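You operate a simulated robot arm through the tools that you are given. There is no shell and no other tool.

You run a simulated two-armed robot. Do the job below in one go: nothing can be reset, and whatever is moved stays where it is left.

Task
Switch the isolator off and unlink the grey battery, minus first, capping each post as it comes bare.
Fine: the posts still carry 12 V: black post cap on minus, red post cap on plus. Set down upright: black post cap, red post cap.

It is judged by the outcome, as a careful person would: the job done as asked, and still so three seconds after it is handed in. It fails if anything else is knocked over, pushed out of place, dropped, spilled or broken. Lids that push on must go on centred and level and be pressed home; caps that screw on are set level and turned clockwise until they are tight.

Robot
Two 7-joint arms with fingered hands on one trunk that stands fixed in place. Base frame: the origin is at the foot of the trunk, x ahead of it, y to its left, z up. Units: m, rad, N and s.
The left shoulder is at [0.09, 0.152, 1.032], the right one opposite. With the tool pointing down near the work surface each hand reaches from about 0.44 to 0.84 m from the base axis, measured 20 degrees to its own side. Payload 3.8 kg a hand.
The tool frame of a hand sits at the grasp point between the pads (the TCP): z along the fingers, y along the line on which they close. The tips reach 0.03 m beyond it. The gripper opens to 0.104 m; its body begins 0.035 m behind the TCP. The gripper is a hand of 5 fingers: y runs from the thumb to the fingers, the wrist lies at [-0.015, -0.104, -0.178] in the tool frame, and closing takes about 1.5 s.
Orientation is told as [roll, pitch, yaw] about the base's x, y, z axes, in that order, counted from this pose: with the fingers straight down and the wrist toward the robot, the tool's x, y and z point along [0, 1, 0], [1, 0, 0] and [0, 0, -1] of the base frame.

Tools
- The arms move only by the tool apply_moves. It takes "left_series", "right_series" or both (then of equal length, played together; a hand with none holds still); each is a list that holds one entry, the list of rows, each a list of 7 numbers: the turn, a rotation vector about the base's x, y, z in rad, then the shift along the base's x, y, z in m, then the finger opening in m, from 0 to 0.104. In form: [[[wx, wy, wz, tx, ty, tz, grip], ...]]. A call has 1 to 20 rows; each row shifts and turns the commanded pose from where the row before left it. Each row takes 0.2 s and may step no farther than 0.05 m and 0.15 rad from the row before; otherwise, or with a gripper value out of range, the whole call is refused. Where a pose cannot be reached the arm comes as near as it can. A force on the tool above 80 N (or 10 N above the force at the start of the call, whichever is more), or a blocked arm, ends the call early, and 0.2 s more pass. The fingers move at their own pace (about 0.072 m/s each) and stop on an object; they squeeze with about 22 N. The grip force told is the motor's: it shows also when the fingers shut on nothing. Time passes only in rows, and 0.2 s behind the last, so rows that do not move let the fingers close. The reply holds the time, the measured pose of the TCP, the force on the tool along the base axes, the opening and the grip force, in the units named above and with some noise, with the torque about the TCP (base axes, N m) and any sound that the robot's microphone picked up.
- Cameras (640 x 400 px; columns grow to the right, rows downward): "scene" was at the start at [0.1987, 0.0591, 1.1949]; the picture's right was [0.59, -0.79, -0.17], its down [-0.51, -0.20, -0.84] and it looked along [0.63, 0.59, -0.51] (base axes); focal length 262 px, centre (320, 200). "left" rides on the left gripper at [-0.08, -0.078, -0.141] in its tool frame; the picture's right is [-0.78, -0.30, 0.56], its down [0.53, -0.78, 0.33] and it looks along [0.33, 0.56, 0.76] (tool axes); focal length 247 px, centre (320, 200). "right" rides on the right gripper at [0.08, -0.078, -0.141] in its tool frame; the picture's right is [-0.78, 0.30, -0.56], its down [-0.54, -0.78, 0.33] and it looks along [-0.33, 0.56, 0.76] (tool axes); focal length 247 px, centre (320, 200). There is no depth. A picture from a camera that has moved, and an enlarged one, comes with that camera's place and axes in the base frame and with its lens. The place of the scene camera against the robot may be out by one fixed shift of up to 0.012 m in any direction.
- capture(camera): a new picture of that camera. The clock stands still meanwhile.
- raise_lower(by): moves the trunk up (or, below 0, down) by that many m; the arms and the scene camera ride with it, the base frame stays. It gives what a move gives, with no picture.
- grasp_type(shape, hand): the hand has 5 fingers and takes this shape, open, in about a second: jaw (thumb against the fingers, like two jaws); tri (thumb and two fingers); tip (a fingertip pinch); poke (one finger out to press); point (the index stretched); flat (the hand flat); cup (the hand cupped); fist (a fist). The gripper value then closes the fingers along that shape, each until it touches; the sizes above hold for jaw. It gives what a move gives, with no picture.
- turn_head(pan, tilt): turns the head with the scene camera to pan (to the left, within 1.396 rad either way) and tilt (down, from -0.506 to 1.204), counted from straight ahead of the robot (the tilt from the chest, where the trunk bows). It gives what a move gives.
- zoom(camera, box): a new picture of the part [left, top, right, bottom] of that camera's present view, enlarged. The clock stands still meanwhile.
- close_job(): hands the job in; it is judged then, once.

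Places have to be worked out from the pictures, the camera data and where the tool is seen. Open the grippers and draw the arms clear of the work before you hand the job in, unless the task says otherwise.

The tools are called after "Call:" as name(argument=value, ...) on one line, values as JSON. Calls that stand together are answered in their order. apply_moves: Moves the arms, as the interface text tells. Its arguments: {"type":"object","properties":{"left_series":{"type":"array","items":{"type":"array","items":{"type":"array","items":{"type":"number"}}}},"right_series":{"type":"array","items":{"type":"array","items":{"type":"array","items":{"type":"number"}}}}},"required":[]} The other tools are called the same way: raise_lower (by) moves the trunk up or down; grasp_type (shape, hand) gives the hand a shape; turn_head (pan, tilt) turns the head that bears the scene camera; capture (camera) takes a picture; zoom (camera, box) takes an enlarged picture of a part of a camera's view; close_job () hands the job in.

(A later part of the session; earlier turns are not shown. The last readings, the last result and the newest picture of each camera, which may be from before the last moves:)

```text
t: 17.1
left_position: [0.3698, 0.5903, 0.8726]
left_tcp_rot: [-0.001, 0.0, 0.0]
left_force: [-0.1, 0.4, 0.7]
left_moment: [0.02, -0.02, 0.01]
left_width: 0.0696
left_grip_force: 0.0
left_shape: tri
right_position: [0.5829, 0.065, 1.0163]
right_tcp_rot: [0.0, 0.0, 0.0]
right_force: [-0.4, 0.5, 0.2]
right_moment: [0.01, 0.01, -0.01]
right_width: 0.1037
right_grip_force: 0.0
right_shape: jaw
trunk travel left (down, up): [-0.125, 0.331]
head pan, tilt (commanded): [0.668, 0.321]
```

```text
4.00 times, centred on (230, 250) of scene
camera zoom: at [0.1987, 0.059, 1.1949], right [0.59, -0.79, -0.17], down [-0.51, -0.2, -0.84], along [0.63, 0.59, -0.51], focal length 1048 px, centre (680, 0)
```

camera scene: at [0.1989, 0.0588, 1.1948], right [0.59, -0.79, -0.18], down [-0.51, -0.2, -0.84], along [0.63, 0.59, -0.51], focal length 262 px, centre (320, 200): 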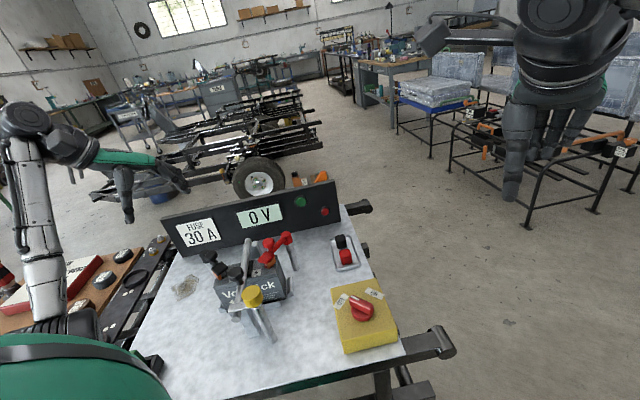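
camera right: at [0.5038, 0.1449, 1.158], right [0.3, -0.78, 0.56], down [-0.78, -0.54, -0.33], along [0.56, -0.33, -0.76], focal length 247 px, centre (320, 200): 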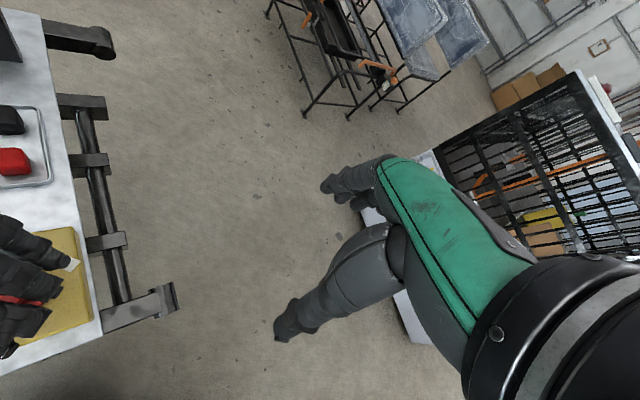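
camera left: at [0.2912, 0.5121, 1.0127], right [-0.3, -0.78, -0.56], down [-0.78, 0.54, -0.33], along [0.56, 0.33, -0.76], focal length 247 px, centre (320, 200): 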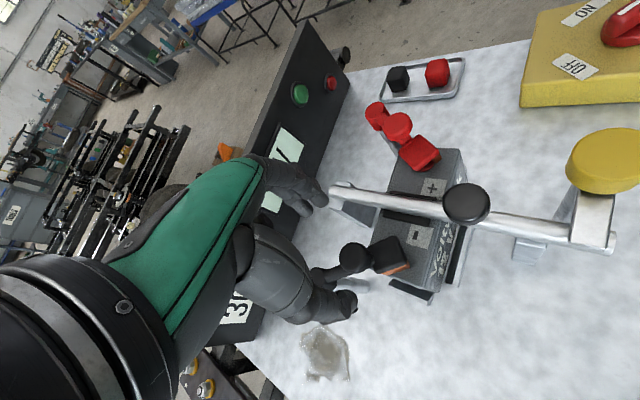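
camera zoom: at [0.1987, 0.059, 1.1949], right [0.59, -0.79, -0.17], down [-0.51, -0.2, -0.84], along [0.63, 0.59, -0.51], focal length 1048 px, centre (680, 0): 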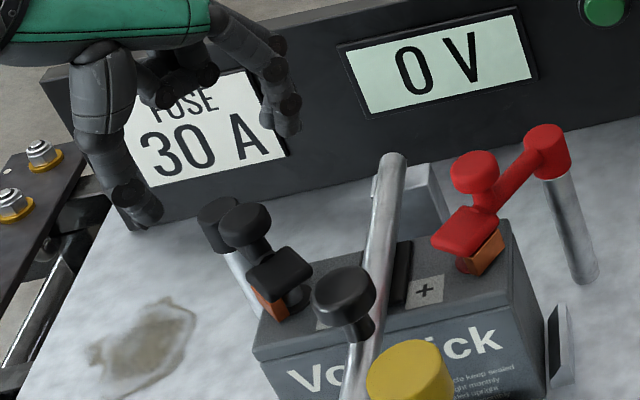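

Two left-camera views agree on the minus knob: top at (0.367, 0.590, 0.807). I descend around it to TCP z 0.812 and check before closing.

Call:
apply_moves(left_series=[[[0, 0, 0, -0.0025, 0, -0.03, 0.07], [0, 0, 0, 0, 0, -0.02, 0.07], [0, 0, 0, 0, 0, -0.0106, 0.07], [0, 0, 0, 0, 0, 0, 0.07]]])

Call:
zoom(camera="left", box=[240, 150, 480, 320])

Call:
zoom(camera="scene", box=[160, 200, 300, 300])

```text
t: 18.1
left_position: [0.3658, 0.5895, 0.8114]
left_tcp_rot: [0.001, 0.0, -0.003]
left_force: [-0.3, -0.4, -0.7]
left_moment: [0.01, 0.01, -0.01]
left_width: 0.0697
left_grip_force: 0.1
left_shape: tri
right_position: [0.5827, 0.0651, 1.0161]
right_tcp_rot: [0.002, -0.002, 0.001]
right_force: [0.4, -0.4, -0.7]
right_moment: [-0.02, 0.03, -0.01]
right_width: 0.1036
right_grip_force: 0.0
right_shape: jaw
trunk travel left (down, up): [-0.125, 0.331]
head pan, tilt (commanded): [0.668, 0.321]
```

```text
2.35 times, centred on (360, 235) of left
camera zoom: at [0.2875, 0.5107, 0.9522], right [-0.3, -0.78, -0.56], down [-0.78, 0.54, -0.33], along [0.56, 0.33, -0.76], focal length 581 px, centre (226, 118)
```

zoom: 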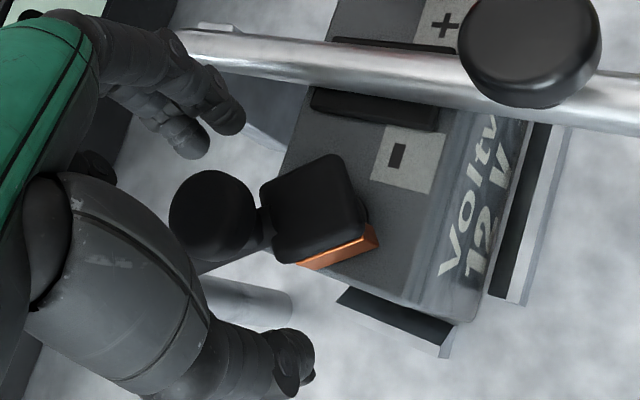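

```text
4.00 times, centred on (230, 250) of scene
camera zoom: at [0.1987, 0.0591, 1.1949], right [0.59, -0.79, -0.17], down [-0.51, -0.2, -0.84], along [0.63, 0.59, -0.51], focal length 1048 px, centre (680, 0)
```

zoom: 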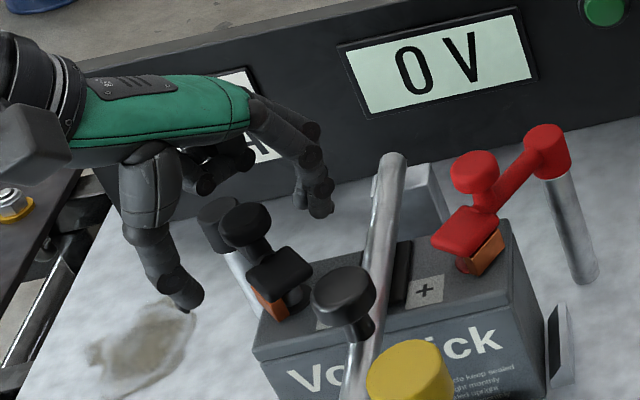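

The knob sits between thumb and fingers. I close on it now.

Call:
apply_moves(left_series=[[[0, 0, 0, 0, 0, 0, 0.04], [0, 0, 0, 0, 0, 0, 0.02], [0, 0, 0, 0, 0, 0, 0.0], [0, 0, 0, 0, 0, 0, 0.0], [0, 0, 0, 0, 0, 0, 0.0], [0, 0, 0, 0, 0, 0, 0.0]]])

Call:
zoom(camera="left", box=[240, 150, 480, 320])

Call:
zoom(camera="scene", box=[160, 200, 300, 300])

```text
t: 19.5
left_position: [0.3661, 0.5891, 0.8115]
left_tcp_rot: [0.0, 0.0, -0.002]
left_force: [0.9, -1.7, -1.6]
left_moment: [-0.06, -0.45, 0.03]
left_width: 0.0125
left_grip_force: 21.9
left_shape: tri
right_position: [0.5828, 0.0656, 1.0172]
right_tcp_rot: [-0.001, 0.0, 0.0]
right_force: [0.8, 0.1, -0.2]
right_moment: [0.01, 0.0, -0.02]
right_width: 0.1036
right_grip_force: 0.1
right_shape: jaw
trunk travel left (down, up): [-0.125, 0.331]
head pan, tilt (commanded): [0.668, 0.321]
```

```text
2.35 times, centred on (360, 235) of left
camera zoom: at [0.2877, 0.5107, 0.9523], right [-0.3, -0.78, -0.56], down [-0.78, 0.54, -0.33], along [0.56, 0.33, -0.76], focal length 581 px, centre (226, 118)
```

zoom: 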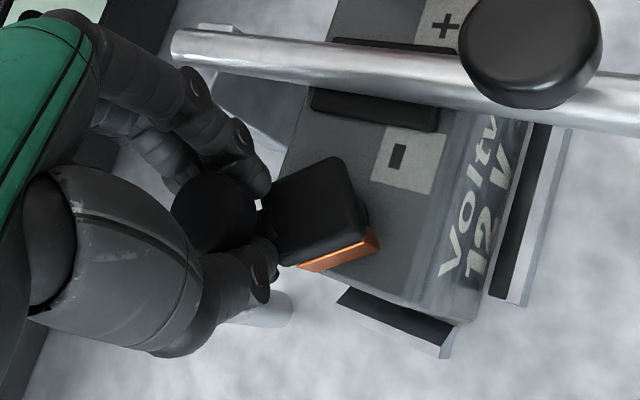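

```text
4.00 times, centred on (230, 250) of scene
camera zoom: at [0.1989, 0.0592, 1.1948], right [0.59, -0.79, -0.17], down [-0.51, -0.2, -0.84], along [0.63, 0.59, -0.51], focal length 1048 px, centre (680, 0)
```

zoom: 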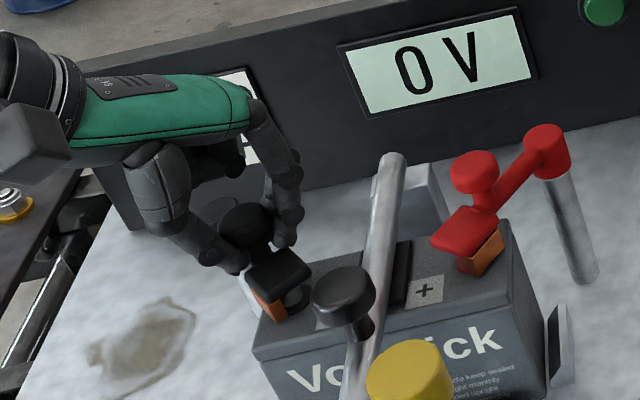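

The fingers have closed under the knob around its stem (21.9 N). I swing the minus link clockwise (tip toward −x, away from the terminal), a small bit first to feel the force.

Call:
apply_moves(left_series=[[[0, 0, -0.08, -0.00827, 0.0017, 0, 0.0], [0, 0, -0.08, -0.00796, 0.00283, 0, 0.0], [0, 0, 0, 0, 0, 0, 0.0]]])

Call:
zoom(camera="left", box=[240, 150, 480, 320])

Call:
zoom(camera="scene", box=[160, 200, 300, 300])

```text
t: 20.3
left_position: [0.3484, 0.5938, 0.8115]
left_tcp_rot: [0.003, 0.001, -0.161]
left_force: [3.1, -4.8, 2.3]
left_moment: [-0.25, -0.55, -0.27]
left_width: 0.0133
left_grip_force: 22.2
left_shape: tri
right_position: [0.5829, 0.0638, 1.0171]
right_tcp_rot: [0.0, -0.001, -0.001]
right_force: [-0.5, -0.2, 0.5]
right_moment: [0.02, -0.02, 0.04]
right_width: 0.1039
right_grip_force: 0.1
right_shape: jaw
trunk travel left (down, up): [-0.125, 0.331]
head pan, tilt (commanded): [0.668, 0.321]
```

```text
2.35 times, centred on (360, 235) of left
camera zoom: at [0.259, 0.5282, 0.9521], right [-0.42, -0.72, -0.56], down [-0.68, 0.65, -0.33], along [0.6, 0.24, -0.76], focal length 581 px, centre (226, 118)
```

zoom: 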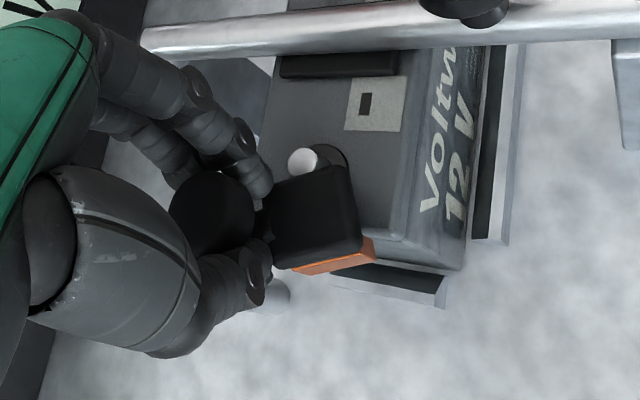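

```text
4.00 times, centred on (230, 250) of scene
camera zoom: at [0.1989, 0.0579, 1.1949], right [0.59, -0.79, -0.18], down [-0.51, -0.19, -0.84], along [0.63, 0.59, -0.51], focal length 1048 px, centre (680, 0)
```

zoom: 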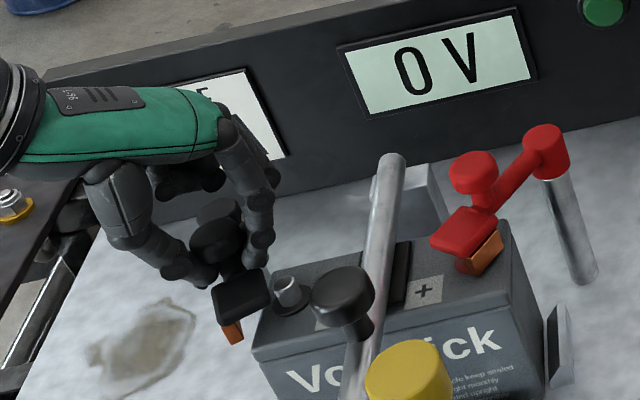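

The link swings freely and the bare minus terminal shows. I continue the arc to about 80°.

Call:
apply_moves(left_series=[[[0, 0, -0.08, -0.00748, 0.00391, 0, 0.0], [0, 0, -0.08, -0.00687, 0.00492, 0, 0.0], [0, 0, -0.08, -0.00612, 0.00584, 0, 0.0], [0, 0, -0.08, -0.00524, 0.0066, 0, 0.0], [0, 0, -0.08, -0.00427, 0.00728, 0, 0.0], [0, 0, -0.08, -0.00323, 0.00781, 0, 0.0]]])

Call:
capture(camera="left")

Call:
zoom(camera="scene", box=[120, 200, 300, 310])

```text
t: 21.7
left_position: [0.3148, 0.6295, 0.8131]
left_tcp_rot: [-0.002, 0.002, -0.642]
left_force: [-4.0, -10.0, -0.9]
left_moment: [-0.74, -0.28, -0.52]
left_width: 0.0127
left_grip_force: 21.9
left_shape: tri
right_position: [0.5818, 0.0641, 1.0167]
right_tcp_rot: [0.001, 0.0, 0.0]
right_force: [-0.1, -0.9, -0.3]
right_moment: [0.02, 0.01, -0.02]
right_width: 0.1038
right_grip_force: 0.0
right_shape: jaw
trunk travel left (down, up): [-0.125, 0.331]
head pan, tilt (commanded): [0.668, 0.321]
```

```text
taken
camera left: at [0.2042, 0.6138, 0.9529], right [-0.7, -0.44, -0.56], down [-0.3, 0.89, -0.33], along [0.64, -0.07, -0.76], focal length 247 px, centre (320, 200)
```

left: 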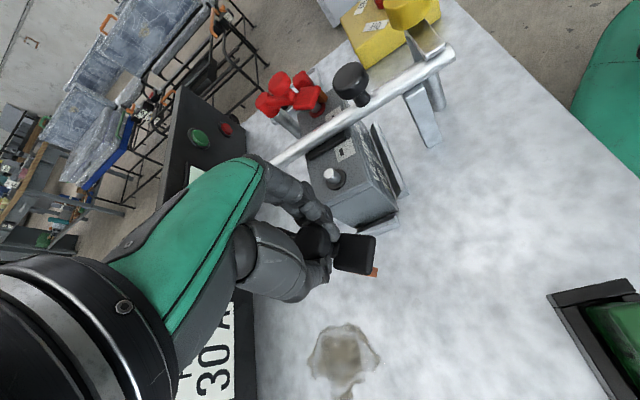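

```text
3.56 times, centred on (210, 255) of scene
camera zoom: at [0.1981, 0.0583, 1.1949], right [0.59, -0.78, -0.18], down [-0.51, -0.2, -0.84], along [0.63, 0.59, -0.51], focal length 932 px, centre (711, 4)
```

zoom: 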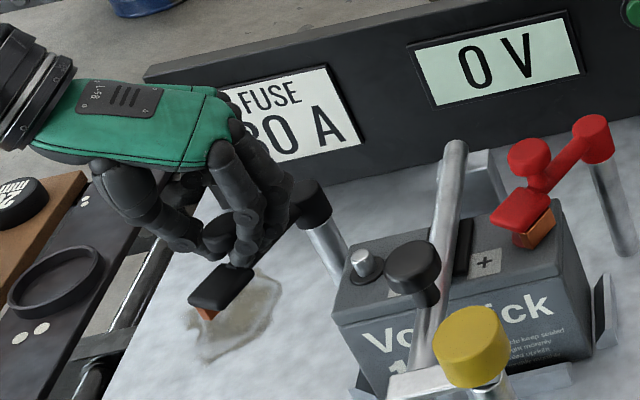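

The link is about 64° out. I swing it another ~30° to clear the working area for the capping hand.

Call:
apply_moves(left_series=[[[0, 0, -0.1, -0.0021, 0.00818, 0, 0.0], [0, 0, -0.1, -0.00096, 0.00833, 0, 0.0], [0, 0, -0.1, 0.00026, 0.0085, 0, 0.0], [0, 0, -0.1, 0.00141, 0.00833, 0, 0.0], [0, 0, 0, 0, 0, 0, 0.0]]])

Call:
zoom(camera="scene", box=[120, 200, 300, 310])

Call:
capture(camera="left")

```text
t: 22.9
left_position: [0.3097, 0.6593, 0.8141]
left_tcp_rot: [-0.008, -0.002, -1.048]
left_force: [-17.7, -50.5, -7.6]
left_moment: [-1.27, 0.12, -0.87]
left_width: 0.0139
left_grip_force: 22.0
left_shape: tri
right_position: [0.5807, 0.0602, 1.0191]
right_tcp_rot: [0.003, -0.002, 0.0]
right_force: [-0.3, -0.3, -0.4]
right_moment: [-0.01, 0.02, 0.0]
right_width: 0.1038
right_grip_force: 0.1
right_shape: jaw
trunk travel left (down, up): [-0.125, 0.331]
head pan, tilt (commanded): [0.668, 0.321]
```

```text
3.56 times, centred on (210, 255) of scene
camera zoom: at [0.1967, 0.0528, 1.1954], right [0.59, -0.78, -0.18], down [-0.5, -0.19, -0.84], along [0.63, 0.59, -0.51], focal length 932 px, centre (711, 4)
```

zoom: 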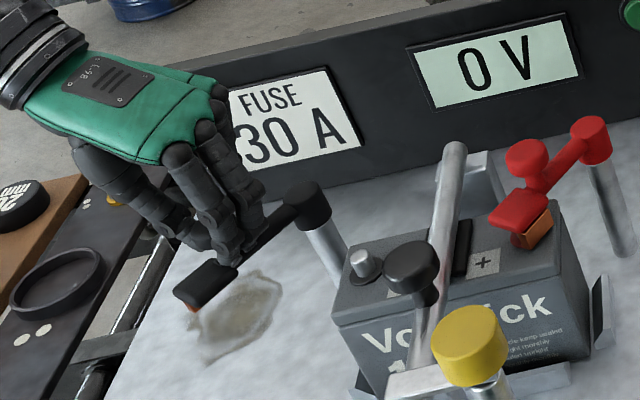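

```text
taken
camera left: at [0.2034, 0.6874, 0.9558], right [-0.82, -0.13, -0.55], down [0.07, 0.94, -0.34], along [0.56, -0.32, -0.76], focal length 247 px, centre (320, 200)
```

left: 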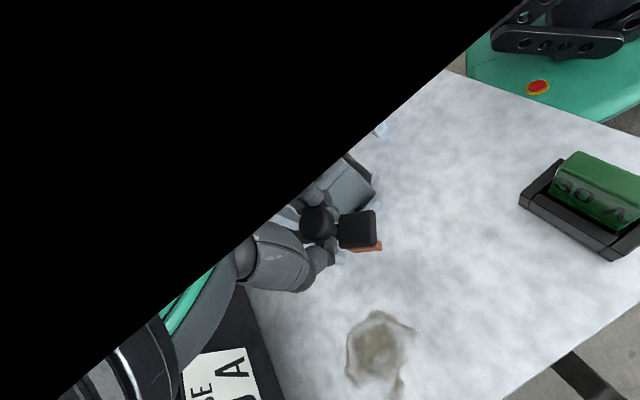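

The force of −50 N in y shows the link is at its swing stop. I back off the last step to unload it, then open the fingers.

Call:
apply_moves(left_series=[[[0, 0, 0.08, -0.00141, -0.00833, 0, 0.0], [0, 0, 0.05, 0, -0.004, 0, 0.0], [0, 0, 0, 0, 0, 0, 0.0]]])

Call:
zoom(camera="scene", box=[120, 200, 300, 310])

```text
t: 23.7
left_position: [0.309, 0.6491, 0.814]
left_tcp_rot: [0.0, 0.002, -0.912]
left_force: [-15.9, -20.9, -1.2]
left_moment: [-0.78, 0.13, -0.59]
left_width: 0.0134
left_grip_force: 22.0
left_shape: tri
right_position: [0.5814, 0.064, 1.0187]
right_tcp_rot: [0.001, -0.002, -0.001]
right_force: [0.7, 0.3, -1.1]
right_moment: [0.0, 0.0, -0.01]
right_width: 0.1036
right_grip_force: 0.2
right_shape: jaw
trunk travel left (down, up): [-0.125, 0.331]
head pan, tilt (commanded): [0.668, 0.321]
```

```text
3.56 times, centred on (210, 255) of scene
camera zoom: at [0.1967, 0.0569, 1.1954], right [0.59, -0.78, -0.18], down [-0.5, -0.19, -0.84], along [0.63, 0.59, -0.51], focal length 932 px, centre (711, 4)
```

zoom: 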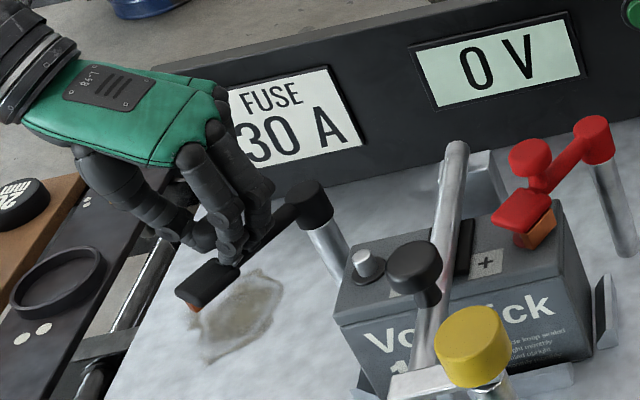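

Residual forces remain (−16, −21 N); I move a few millimetres with them to unload, then release.

Call:
apply_moves(left_series=[[[0, 0, 0, -0.003, -0.005, 0, 0.0], [0, 0, 0, 0, 0, 0, 0.02], [0, 0, 0, 0, 0, 0, 0.05], [0, 0, 0, 0, 0, 0, 0.07], [0, 0, 0, 0, 0, 0, 0.07], [0, 0, 0, 0, 0, 0, 0.07]]])

Call:
zoom(camera="scene", box=[120, 200, 300, 310])

Call:
capture(camera="left")

```text
t: 25.1
left_position: [0.3091, 0.6469, 0.8107]
left_tcp_rot: [0.001, -0.001, -0.911]
left_force: [0.0, 0.2, -0.4]
left_moment: [0.0, 0.01, -0.02]
left_width: 0.0697
left_grip_force: 0.0
left_shape: tri
right_position: [0.5835, 0.0649, 1.0167]
right_tcp_rot: [0.001, 0.001, -0.002]
right_force: [-0.9, 0.0, -0.2]
right_moment: [-0.01, -0.01, -0.01]
right_width: 0.1038
right_grip_force: 0.1
right_shape: jaw
trunk travel left (down, up): [-0.125, 0.331]
head pan, tilt (commanded): [0.668, 0.321]
```

```text
3.56 times, centred on (210, 255) of scene
camera zoom: at [0.1987, 0.0592, 1.1949], right [0.59, -0.79, -0.17], down [-0.51, -0.2, -0.84], along [0.63, 0.59, -0.51], focal length 932 px, centre (711, 4)
```

zoom: 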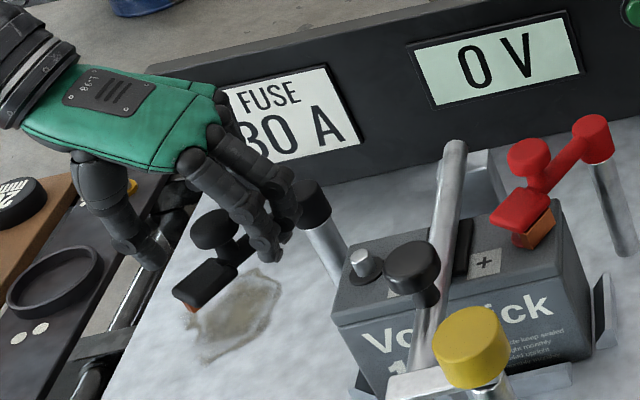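

```text
taken
camera left: at [0.1988, 0.66, 0.9517], right [-0.79, -0.24, -0.56], down [-0.05, 0.94, -0.33], along [0.6, -0.23, -0.76], focal length 247 px, centre (320, 200)
```

left: 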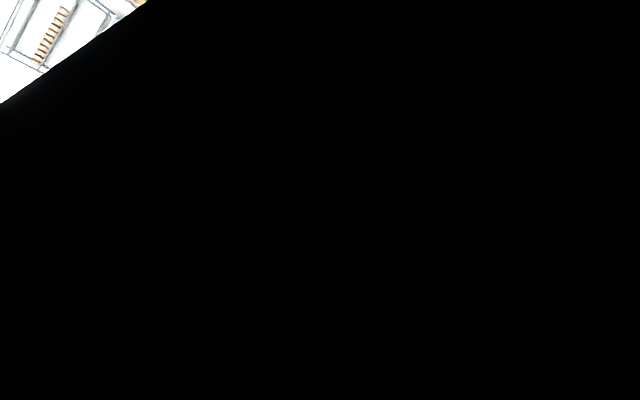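

The link is released and stays out. I lift clear, then travel at height to above the black cap (≈(0.663, 0.434, 0.675)) while turning to yaw 45° so the pads close along the tray's long direction.

Call:
apply_moves(left_series=[[[0, 0, 0, 0, 0, 0.04, 0.07], [0, 0, 0, 0, 0, 0.05, 0.07], [0, 0, 0, 0, 0, 0.05, 0.07], [0, 0, 0.1413, 0.0295, -0.01775, 0, 0.07], [0, 0, 0.1413, 0.0295, -0.01775, 0, 0.07], [0, 0, 0.1413, 0.0295, -0.01775, 0, 0.07], [0, 0, 0.1413, 0.0295, -0.01775, 0, 0.07], [0, 0, 0.1413, 0.0295, -0.01775, 0, 0.07], [0, 0, 0.1413, 0.0295, -0.01775, 0, 0.07], [0, 0, 0.1413, 0.0295, -0.01775, 0, 0.07], [0, 0, 0.1413, 0.0295, -0.01775, 0, 0.07], [0, 0, 0.1413, 0.0295, -0.01775, 0, 0.07], [0, 0, 0.1413, 0.0295, -0.01775, -0.03, 0.07], [0, 0, 0.1413, 0.0295, -0.01775, -0.03, 0.07], [0, 0, 0.1413, 0.0295, -0.01775, -0.03, 0.07], [0, 0, 0, 0, 0, -0.03, 0.07], [0, 0, 0, 0, 0, 0, 0.07]]])

Call:
capture(camera="left")

Call:
capture(camera="scene")

```text
t: 28.7
left_position: [0.6644, 0.4347, 0.8321]
left_tcp_rot: [0.0, -0.001, 0.786]
left_force: [-0.3, -0.1, -0.7]
left_moment: [0.0, 0.02, 0.01]
left_width: 0.0698
left_grip_force: 0.0
left_shape: tri
right_position: [0.5838, 0.0647, 1.0165]
right_tcp_rot: [0.001, 0.0, 0.001]
right_force: [0.0, 1.2, 0.3]
right_moment: [0.0, -0.04, 0.02]
right_width: 0.1037
right_grip_force: 0.1
right_shape: jaw
trunk travel left (down, up): [-0.125, 0.331]
head pan, tilt (commanded): [0.668, 0.321]
```

```text
taken
camera left: at [0.6665, 0.324, 0.9739], right [0.34, -0.76, -0.56], down [-0.93, -0.17, -0.33], along [0.16, 0.63, -0.76], focal length 247 px, centre (320, 200)
```

left: 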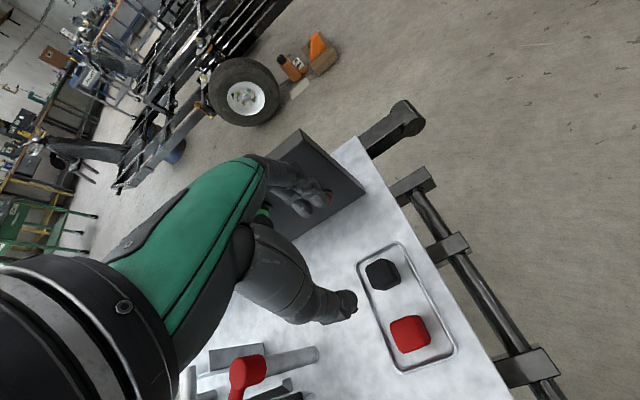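

```text
taken
camera scene: at [0.1986, 0.0586, 1.195], right [0.59, -0.79, -0.18], down [-0.51, -0.2, -0.84], along [0.63, 0.59, -0.51], focal length 262 px, centre (320, 200)
```

scene: 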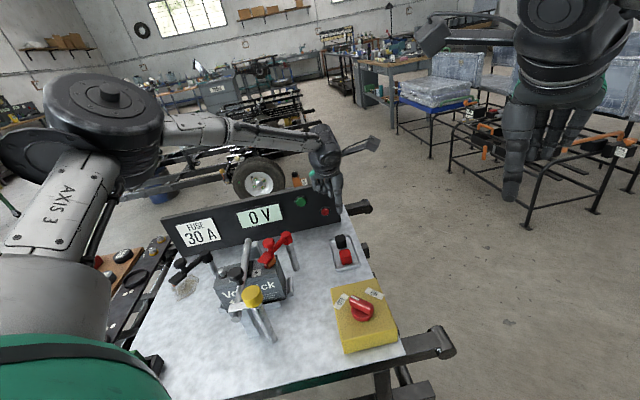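

Good view onto the tray. I zoom to localise both caps and their orientation.

Call:
zoom(camera="left", box=[340, 230, 468, 380])

Call:
zoom(camera="scene", box=[280, 150, 400, 280])

```text
2.67 times, centred on (404, 305) of left
camera zoom: at [0.6665, 0.324, 0.9739], right [0.34, -0.76, -0.56], down [-0.93, -0.17, -0.33], along [0.16, 0.63, -0.76], focal length 659 px, centre (96, -80)
```

zoom: 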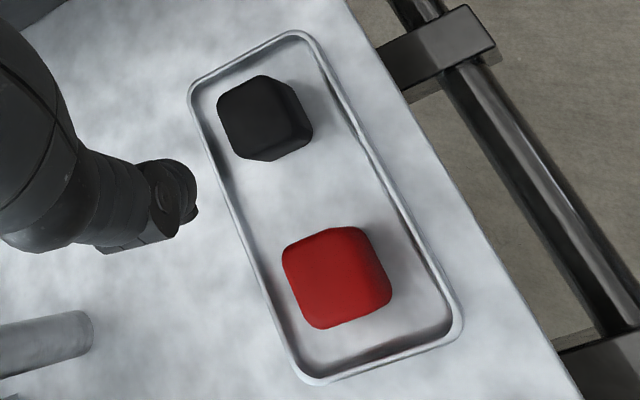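

```text
3.08 times, centred on (340, 215) of scene
camera zoom: at [0.1986, 0.0586, 1.195], right [0.59, -0.79, -0.18], down [-0.51, -0.2, -0.84], along [0.63, 0.59, -0.51], focal length 806 px, centre (258, 154)
```

zoom: 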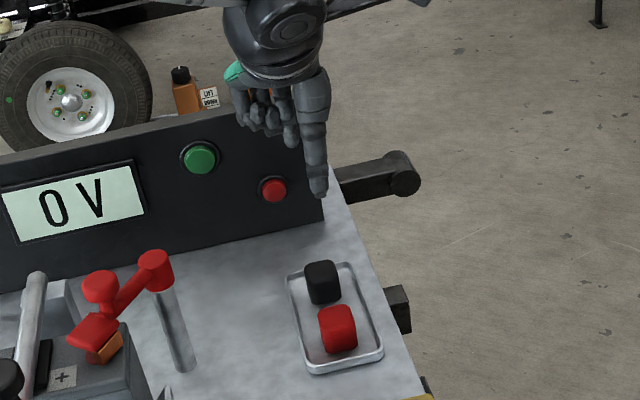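

Closer view puts the black cap at about (0.657, 0.439) and the red at (0.609, 0.392), edges aligned with the tray. I shift and lower to z 0.75, then look again.

Call:
apply_moves(left_series=[[[0, 0, 0, -0.0037, 0.0024, -0.02, 0.07], [0, 0, 0, -0.0037, 0.0024, -0.03, 0.07], [0, 0, 0, 0, 0, -0.03, 0.07], [0, 0, 0, 0, 0, 0, 0.07]]])

Call:
zoom(camera="left", box=[260, 180, 452, 300])

Call:
zoom(camera="scene", box=[280, 170, 400, 280])

```text
t: 29.7
left_position: [0.6552, 0.4395, 0.7525]
left_tcp_rot: [-0.001, 0.0, 0.784]
left_force: [1.1, -0.3, 0.6]
left_moment: [0.05, -0.01, -0.03]
left_width: 0.0698
left_grip_force: 0.0
left_shape: tri
right_position: [0.5838, 0.0655, 1.0172]
right_tcp_rot: [-0.001, 0.0, -0.001]
right_force: [0.7, -0.4, 0.2]
right_moment: [0.0, -0.04, 0.01]
right_width: 0.1036
right_grip_force: 0.0
right_shape: jaw
trunk travel left (down, up): [-0.125, 0.331]
head pan, tilt (commanded): [0.668, 0.321]
```

```text
3.33 times, centred on (356, 240) of left
camera zoom: at [0.6567, 0.3297, 0.8925], right [0.34, -0.76, -0.56], down [-0.93, -0.17, -0.33], along [0.16, 0.63, -0.76], focal length 823 px, centre (200, 67)
```

zoom: 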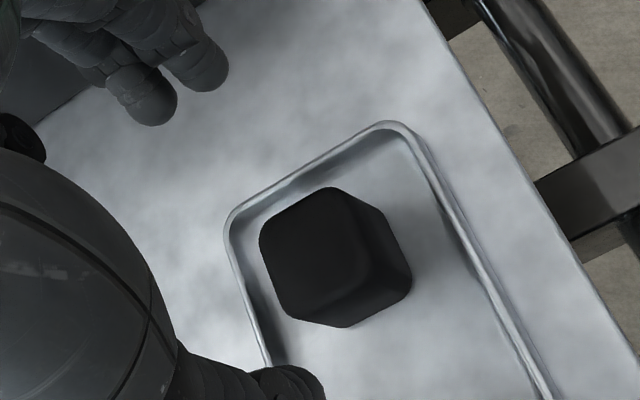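

```text
3.64 times, centred on (340, 225) of scene
camera zoom: at [0.1984, 0.059, 1.195], right [0.59, -0.79, -0.17], down [-0.51, -0.2, -0.84], along [0.63, 0.59, -0.51], focal length 953 px, centre (247, 109)
```

zoom: 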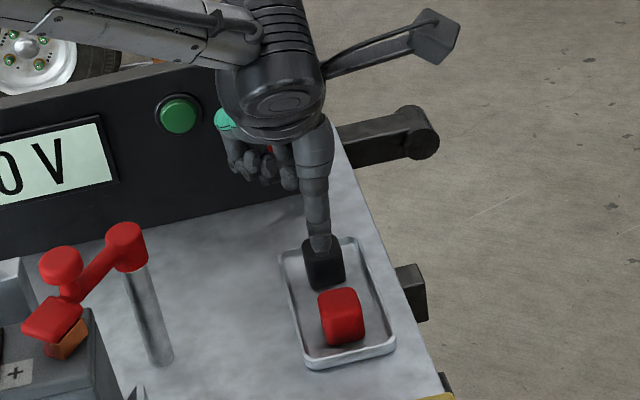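

Triangulating from the two views, the black cap's top is at (0.657, 0.441, 0.684). To avoid the red cap and the tray rim I narrow to 50 mm and lower to TCP z 0.70 (tips ≈0.67, above the rim).

Call:
apply_moves(left_series=[[[0, 0, 0, 0.0016, 0.0015, 0, 0.05], [0, 0, 0, 0, 0, -0.02, 0.05], [0, 0, 0, 0, 0, -0.02, 0.05], [0, 0, 0, 0, 0, -0.011, 0.05], [0, 0, 0, 0, 0, 0, 0.05]]])

Call:
zoom(camera="left", box=[240, 170, 432, 290])

Call:
zoom(camera="scene", box=[300, 190, 390, 280])

```text
t: 30.9
left_position: [0.6564, 0.4416, 0.6999]
left_tcp_rot: [-0.002, -0.001, 0.785]
left_force: [0.9, 0.6, -0.1]
left_moment: [0.0, 0.0, -0.04]
left_width: 0.0507
left_grip_force: 0.1
left_shape: tri
right_position: [0.5824, 0.0645, 1.0178]
right_tcp_rot: [0.0, 0.002, 0.0]
right_force: [0.4, -0.9, -1.0]
right_moment: [0.03, -0.03, 0.01]
right_width: 0.1034
right_grip_force: 0.0
right_shape: jaw
trunk travel left (down, up): [-0.125, 0.331]
head pan, tilt (commanded): [0.668, 0.321]
```

```text
3.33 times, centred on (336, 230) of left
camera zoom: at [0.6584, 0.3311, 0.8408], right [0.34, -0.76, -0.56], down [-0.93, -0.17, -0.33], along [0.16, 0.63, -0.76], focal length 823 px, centre (267, 100)
```

zoom: 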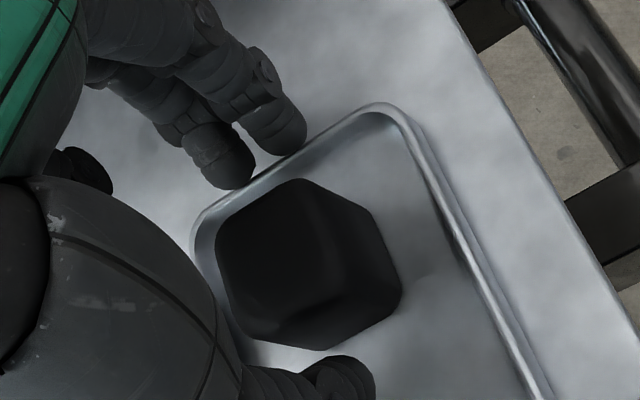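

```text
4.44 times, centred on (345, 235) of scene
camera zoom: at [0.1987, 0.0591, 1.1949], right [0.59, -0.79, -0.17], down [-0.51, -0.2, -0.84], along [0.63, 0.59, -0.51], focal length 1165 px, centre (209, 44)
```

zoom: 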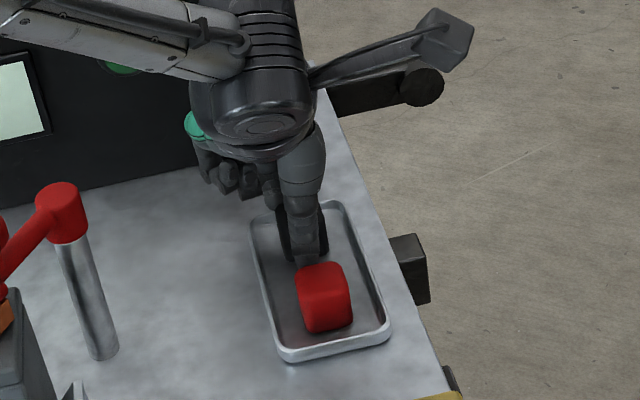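

TCP is over the cap centre within about a millimetre. I lower 3 mm and close gently on the black cap.

Call:
apply_moves(left_series=[[[0, 0, 0, 0, 0, -0.003, 0.05], [0, 0, 0, 0, 0, 0, 0.04], [0, 0, 0, 0, 0, 0, 0.03], [0, 0, 0, 0, 0, 0, 0.02], [0, 0, 0, 0, 0, 0, 0.01], [0, 0, 0, 0, 0, 0, 0.0], [0, 0, 0, 0, 0, 0, 0.0], [0, 0, 0, 0, 0, 0, 0.0]]])

Call:
zoom(camera="left", box=[240, 170, 432, 290])

Call:
zoom(camera="scene", box=[300, 190, 390, 280])

```text
t: 32.7
left_position: [0.6568, 0.4397, 0.6995]
left_tcp_rot: [-0.003, -0.003, 0.786]
left_force: [5.7, 5.1, 16.0]
left_moment: [0.44, -0.49, 0.02]
left_width: 0.0308
left_grip_force: 22.1
left_shape: tri
right_position: [0.5825, 0.0641, 1.0172]
right_tcp_rot: [-0.001, -0.002, 0.001]
right_force: [0.2, 0.3, 0.0]
right_moment: [0.01, 0.02, 0.0]
right_width: 0.1037
right_grip_force: 0.0
right_shape: jaw
trunk travel left (down, up): [-0.125, 0.331]
head pan, tilt (commanded): [0.668, 0.321]
```

```text
3.33 times, centred on (336, 230) of left
camera zoom: at [0.6586, 0.3296, 0.8404], right [0.34, -0.76, -0.56], down [-0.93, -0.17, -0.34], along [0.16, 0.63, -0.76], focal length 823 px, centre (267, 100)
```

zoom: 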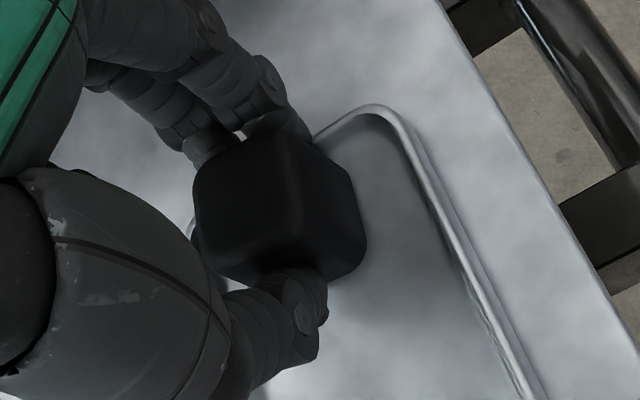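

```text
4.44 times, centred on (345, 235) of scene
camera zoom: at [0.1971, 0.0582, 1.1953], right [0.59, -0.79, -0.17], down [-0.5, -0.2, -0.84], along [0.63, 0.59, -0.51], focal length 1165 px, centre (209, 44)
```

zoom: 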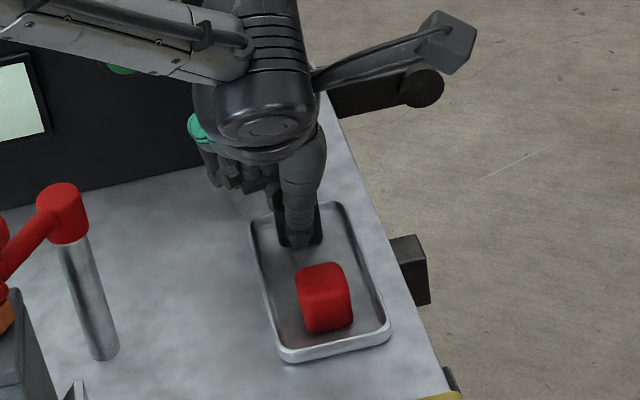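

The cap is held at 30.8 mm, but there is 16 N upward on the tips and the cap seems shifted toward the far rim. I look closer before lifting.

Call:
zoom(camera="left", box=[285, 190, 365, 240])

Call:
zoom(camera="scene", box=[320, 205, 384, 265])

Call:
capture(camera="right")

```text
8.00 times, centred on (325, 215) of left
camera zoom: at [0.6586, 0.3296, 0.8404], right [0.34, -0.76, -0.56], down [-0.93, -0.17, -0.34], along [0.16, 0.63, -0.76], focal length 1976 px, centre (280, 80)
```

zoom: 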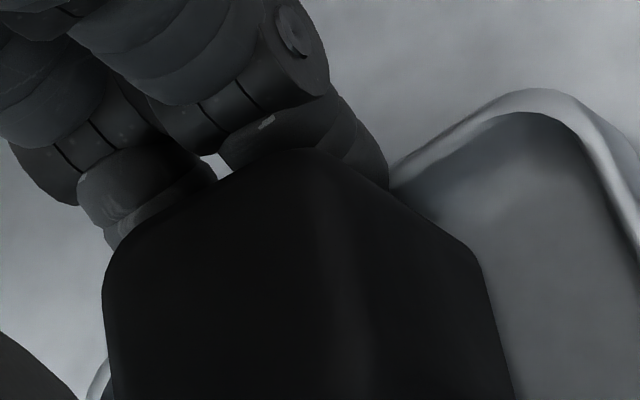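

```text
6.67 times, centred on (352, 235) of scene
camera zoom: at [0.1971, 0.0582, 1.1953], right [0.59, -0.79, -0.17], down [-0.5, -0.2, -0.84], along [0.63, 0.59, -0.51], focal length 1747 px, centre (107, -33)
```

zoom: 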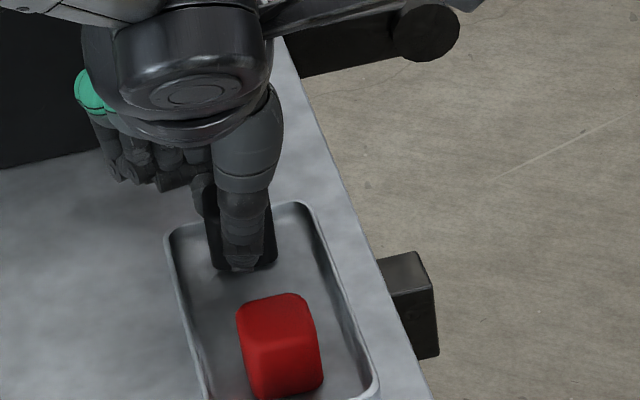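

```text
taken
camera right: at [0.503, 0.1438, 1.1587], right [0.3, -0.78, 0.56], down [-0.78, -0.53, -0.33], along [0.56, -0.33, -0.76], focal length 247 px, centre (320, 200)
```

right: 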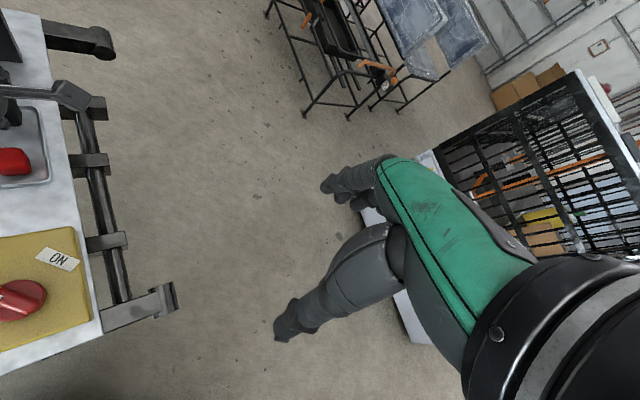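

It's unclear whether the fingertips caught the rim, so I reopen, rise 8 mm and re-look rather than drag the tray.

Call:
apply_moves(left_series=[[[0, 0, 0, 0, 0, 0.0, 0.05], [0, 0, 0, 0, 0, 0.0, 0.055], [0, 0, 0, 0, 0, 0.004, 0.055], [0, 0, 0, 0, 0, 0.006, 0.055], [0, 0, 0, 0, 0, 0, 0.055]]])

Call:
zoom(camera="left", box=[240, 170, 432, 290])

Call:
zoom(camera="scene", box=[320, 205, 384, 265])

```text
t: 33.9
left_position: [0.6572, 0.4408, 0.7067]
left_tcp_rot: [0.003, 0.003, 0.786]
left_force: [0.1, 0.4, 0.0]
left_moment: [0.0, 0.04, 0.01]
left_width: 0.0548
left_grip_force: 0.0
left_shape: tri
right_position: [0.5845, 0.065, 1.0168]
right_tcp_rot: [0.001, 0.0, 0.001]
right_force: [0.8, -0.6, -0.8]
right_moment: [0.0, 0.01, 0.0]
right_width: 0.1036
right_grip_force: 0.0
right_shape: jaw
trunk travel left (down, up): [-0.125, 0.331]
head pan, tilt (commanded): [0.668, 0.321]
```

```text
3.33 times, centred on (336, 230) of left
camera zoom: at [0.6592, 0.3294, 0.8465], right [0.34, -0.76, -0.56], down [-0.93, -0.17, -0.33], along [0.15, 0.63, -0.76], focal length 823 px, centre (267, 100)
```

zoom: 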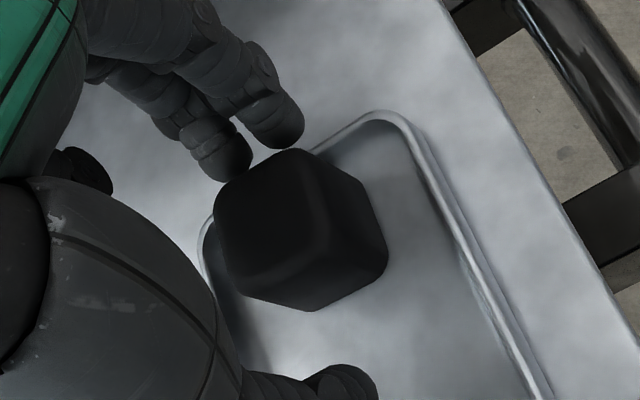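

```text
6.67 times, centred on (352, 235) of scene
camera zoom: at [0.1987, 0.0589, 1.1948], right [0.59, -0.79, -0.18], down [-0.51, -0.2, -0.84], along [0.63, 0.59, -0.51], focal length 1747 px, centre (107, -33)
```

zoom: 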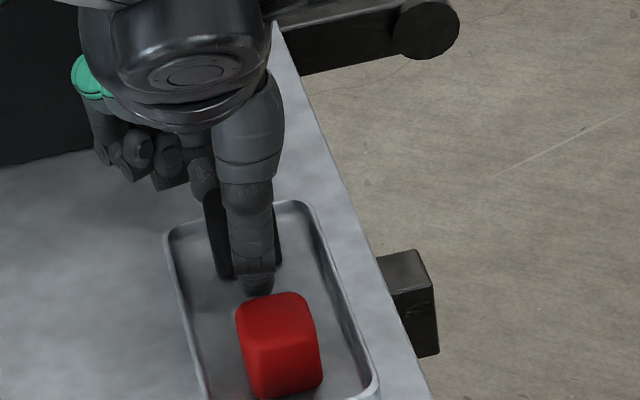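

The cap slid about 12 mm toward the far rim, now centred near (0.664, 0.451), still upright in the tray. I re-centre over it at TCP z 0.706 (tips above the rim) and check before closing.

Call:
apply_moves(left_series=[[[0, 0, 0, 0.0034, 0.0048, 0.004, 0.055], [0, 0, 0, 0.0034, 0.0048, 0, 0.055], [0, 0, 0, 0, 0, -0.004, 0.055], [0, 0, 0, 0, 0, 0, 0.055]]])

Call:
zoom(camera="left", box=[240, 170, 432, 290])

```text
t: 34.9
left_position: [0.664, 0.4493, 0.7071]
left_tcp_rot: [0.0, 0.001, 0.786]
left_force: [0.1, -0.1, 0.1]
left_moment: [-0.01, -0.02, 0.01]
left_width: 0.0551
left_grip_force: 0.1
left_shape: tri
right_position: [0.5824, 0.0656, 1.0163]
right_tcp_rot: [0.0, 0.002, 0.0]
right_force: [-0.1, 0.5, 0.5]
right_moment: [0.01, -0.02, -0.01]
right_width: 0.1035
right_grip_force: 0.1
right_shape: jaw
trunk travel left (down, up): [-0.125, 0.331]
head pan, tilt (commanded): [0.668, 0.321]
```

```text
3.33 times, centred on (336, 230) of left
camera zoom: at [0.6663, 0.3392, 0.8483], right [0.34, -0.76, -0.56], down [-0.93, -0.17, -0.33], along [0.16, 0.63, -0.76], focal length 823 px, centre (267, 100)
```

zoom: 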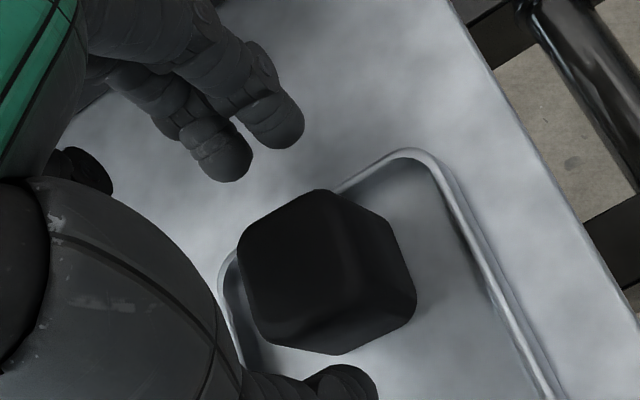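

TCP is over the cap's centre. I close slowly on the upper part of the cap.

Call:
apply_moves(left_series=[[[0, 0, 0, 0, 0, 0, 0.045], [0, 0, 0, 0, 0, 0, 0.036], [0, 0, 0, 0, 0, 0, 0.028], [0, 0, 0, 0, 0, 0, 0.02], [0, 0, 0, 0, 0, 0, 0.01], [0, 0, 0, 0, 0, 0, 0.0], [0, 0, 0, 0, 0, 0, 0.0]]])

Call:
zoom(camera="left", box=[240, 170, 432, 290])

Call:
zoom(camera="scene", box=[320, 205, 384, 265])

```text
t: 36.5
left_position: [0.6646, 0.4492, 0.7073]
left_tcp_rot: [0.0, 0.0, 0.785]
left_force: [0.1, 0.4, 0.4]
left_moment: [0.03, 0.01, -0.03]
left_width: 0.0245
left_grip_force: 22.4
left_shape: tri
right_position: [0.5832, 0.0658, 1.0161]
right_tcp_rot: [0.001, 0.0, 0.0]
right_force: [0.6, 0.0, 0.0]
right_moment: [0.01, 0.02, 0.04]
right_width: 0.1038
right_grip_force: 0.0
right_shape: jaw
trunk travel left (down, up): [-0.125, 0.331]
head pan, tilt (commanded): [0.668, 0.321]
```

```text
3.33 times, centred on (336, 230) of left
camera zoom: at [0.6663, 0.3392, 0.8482], right [0.34, -0.76, -0.56], down [-0.93, -0.17, -0.33], along [0.16, 0.63, -0.76], focal length 823 px, centre (267, 100)
```

zoom: 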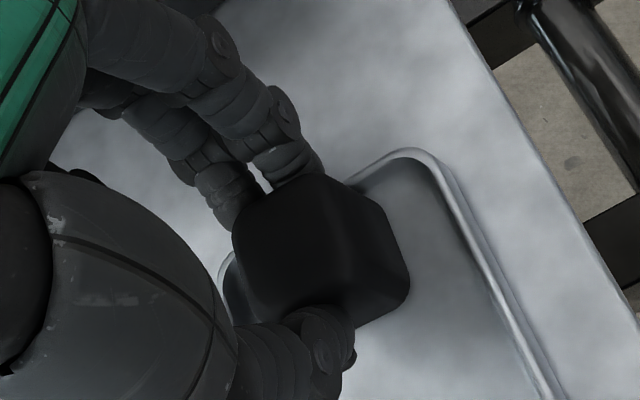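

```text
6.67 times, centred on (352, 235) of scene
camera zoom: at [0.1989, 0.0591, 1.1948], right [0.59, -0.79, -0.17], down [-0.51, -0.2, -0.84], along [0.63, 0.59, -0.51], focal length 1747 px, centre (107, -33)
```

zoom: 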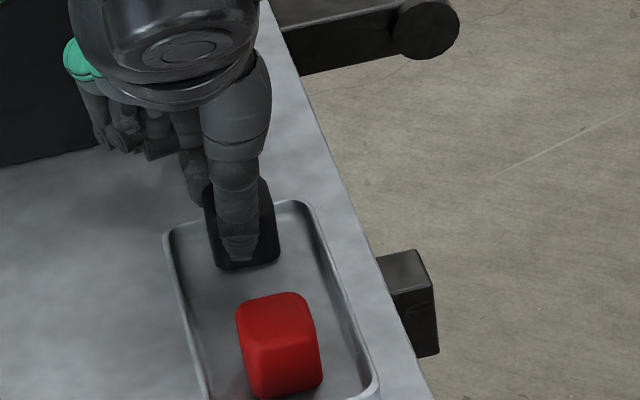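

Clean grip with no side forces. I lift 4 cm and check that the cap comes level and the tray stays.

Call:
apply_moves(left_series=[[[0, 0, 0, 0, 0, 0.01, 0.0], [0, 0, 0, 0, 0, 0.015, 0.0], [0, 0, 0, 0, 0, 0.025, 0.0], [0, 0, 0, 0, 0, 0, 0.0]]])

Call:
zoom(camera="left", box=[240, 170, 432, 290])

Call:
zoom(camera="scene", box=[310, 185, 390, 265])

```text
t: 37.5
left_position: [0.6645, 0.4504, 0.7579]
left_tcp_rot: [0.0, 0.0, 0.786]
left_force: [-0.1, 0.0, 0.5]
left_moment: [0.02, 0.01, 0.0]
left_width: 0.0247
left_grip_force: 21.5
left_shape: tri
right_position: [0.5835, 0.065, 1.0169]
right_tcp_rot: [0.0, 0.001, 0.0]
right_force: [-0.2, 0.5, -0.3]
right_moment: [0.01, -0.02, 0.0]
right_width: 0.1036
right_grip_force: 0.0
right_shape: jaw
trunk travel left (down, up): [-0.125, 0.331]
head pan, tilt (commanded): [0.668, 0.321]
```

```text
3.33 times, centred on (336, 230) of left
camera zoom: at [0.6666, 0.339, 0.8982], right [0.34, -0.76, -0.56], down [-0.93, -0.17, -0.33], along [0.16, 0.63, -0.76], focal length 823 px, centre (267, 100)
```

zoom: 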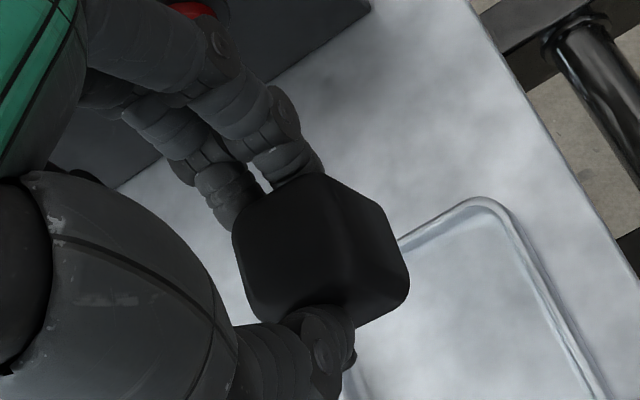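

```text
5.00 times, centred on (350, 225) of scene
camera zoom: at [0.1992, 0.0593, 1.1947], right [0.59, -0.79, -0.17], down [-0.51, -0.2, -0.84], along [0.62, 0.59, -0.51], focal length 1310 px, centre (170, 75)
```

zoom: 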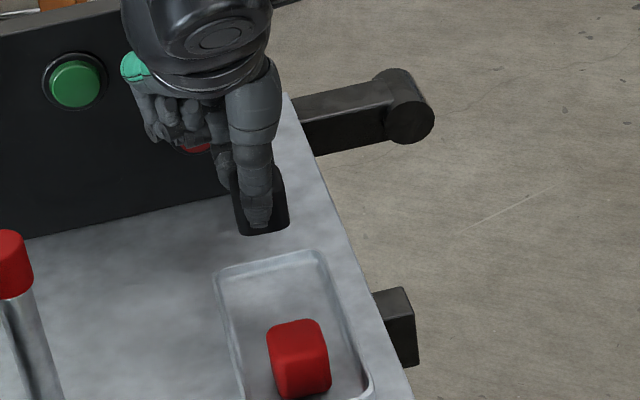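

The black cap is held level about 23 mm below the TCP and 4 mm toward the fingers. I raise it and carry it over to above the minus terminal.

Call:
apply_moves(left_series=[[[0, 0, 0, 0, 0, 0.04, 0.0], [0, 0, 0, 0, 0, 0.045, 0.0], [0, 0, 0, 0, 0, 0.045, 0.0], [0, 0, 0, 0, 0, 0.04, 0.0], [0, 0, 0, -0.0306, 0.0113, 0, 0.0], [0, 0, 0, -0.0306, 0.0113, 0, 0.0], [0, 0, 0, -0.0306, 0.0113, 0, 0.0], [0, 0, 0, -0.0306, 0.0113, 0, 0.0], [0, 0, 0, -0.0306, 0.0113, 0, 0.0], [0, 0, 0, -0.0306, 0.0113, 0, 0.0], [0, 0, 0, -0.0306, 0.0113, 0, 0.0], [0, 0, 0, -0.0306, 0.0113, 0, 0.0], [0, 0, 0, -0.0306, 0.0113, 0, 0.0], [0, 0, 0, -0.0306, 0.0113, 0, 0.0], [0, 0, 0, 0, 0, 0, 0.0]]])

Call:
capture(camera="left")

Call:
zoom(camera="scene", box=[140, 180, 300, 300])

```text
t: 40.7
left_position: [0.3595, 0.5594, 0.9262]
left_tcp_rot: [0.001, 0.0, 0.784]
left_force: [0.2, -0.7, 0.1]
left_moment: [0.01, -0.02, 0.0]
left_width: 0.0248
left_grip_force: 21.7
left_shape: tri
right_position: [0.5834, 0.0655, 1.0172]
right_tcp_rot: [0.0, 0.001, 0.0]
right_force: [0.6, -0.7, -0.7]
right_moment: [-0.03, -0.03, -0.02]
right_width: 0.1039
right_grip_force: 0.1
right_shape: jaw
trunk travel left (down, up): [-0.125, 0.331]
head pan, tilt (commanded): [0.668, 0.321]
```

```text
taken
camera left: at [0.3613, 0.4492, 1.0667], right [0.34, -0.76, -0.56], down [-0.93, -0.17, -0.33], along [0.16, 0.63, -0.76], focal length 247 px, centre (320, 200)
```

left: 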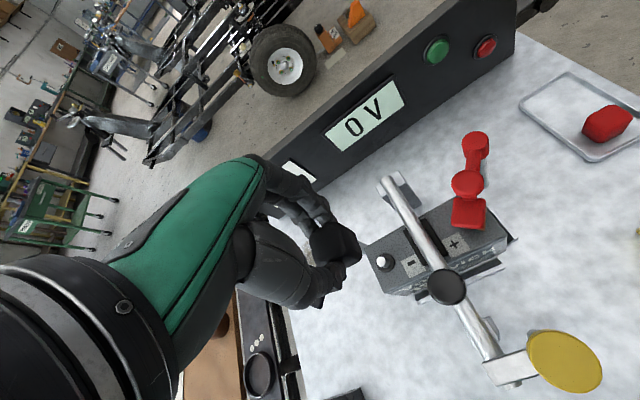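

```text
3.33 times, centred on (220, 240) of scene
camera zoom: at [0.199, 0.0591, 1.1948], right [0.59, -0.79, -0.18], down [-0.51, -0.2, -0.84], along [0.63, 0.59, -0.51], focal length 873 px, centre (653, 67)
```

zoom: 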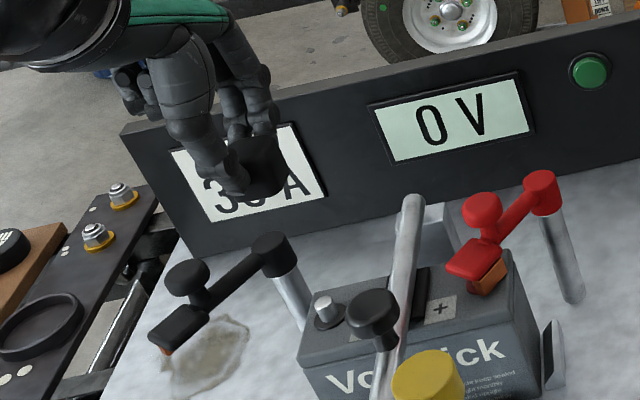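

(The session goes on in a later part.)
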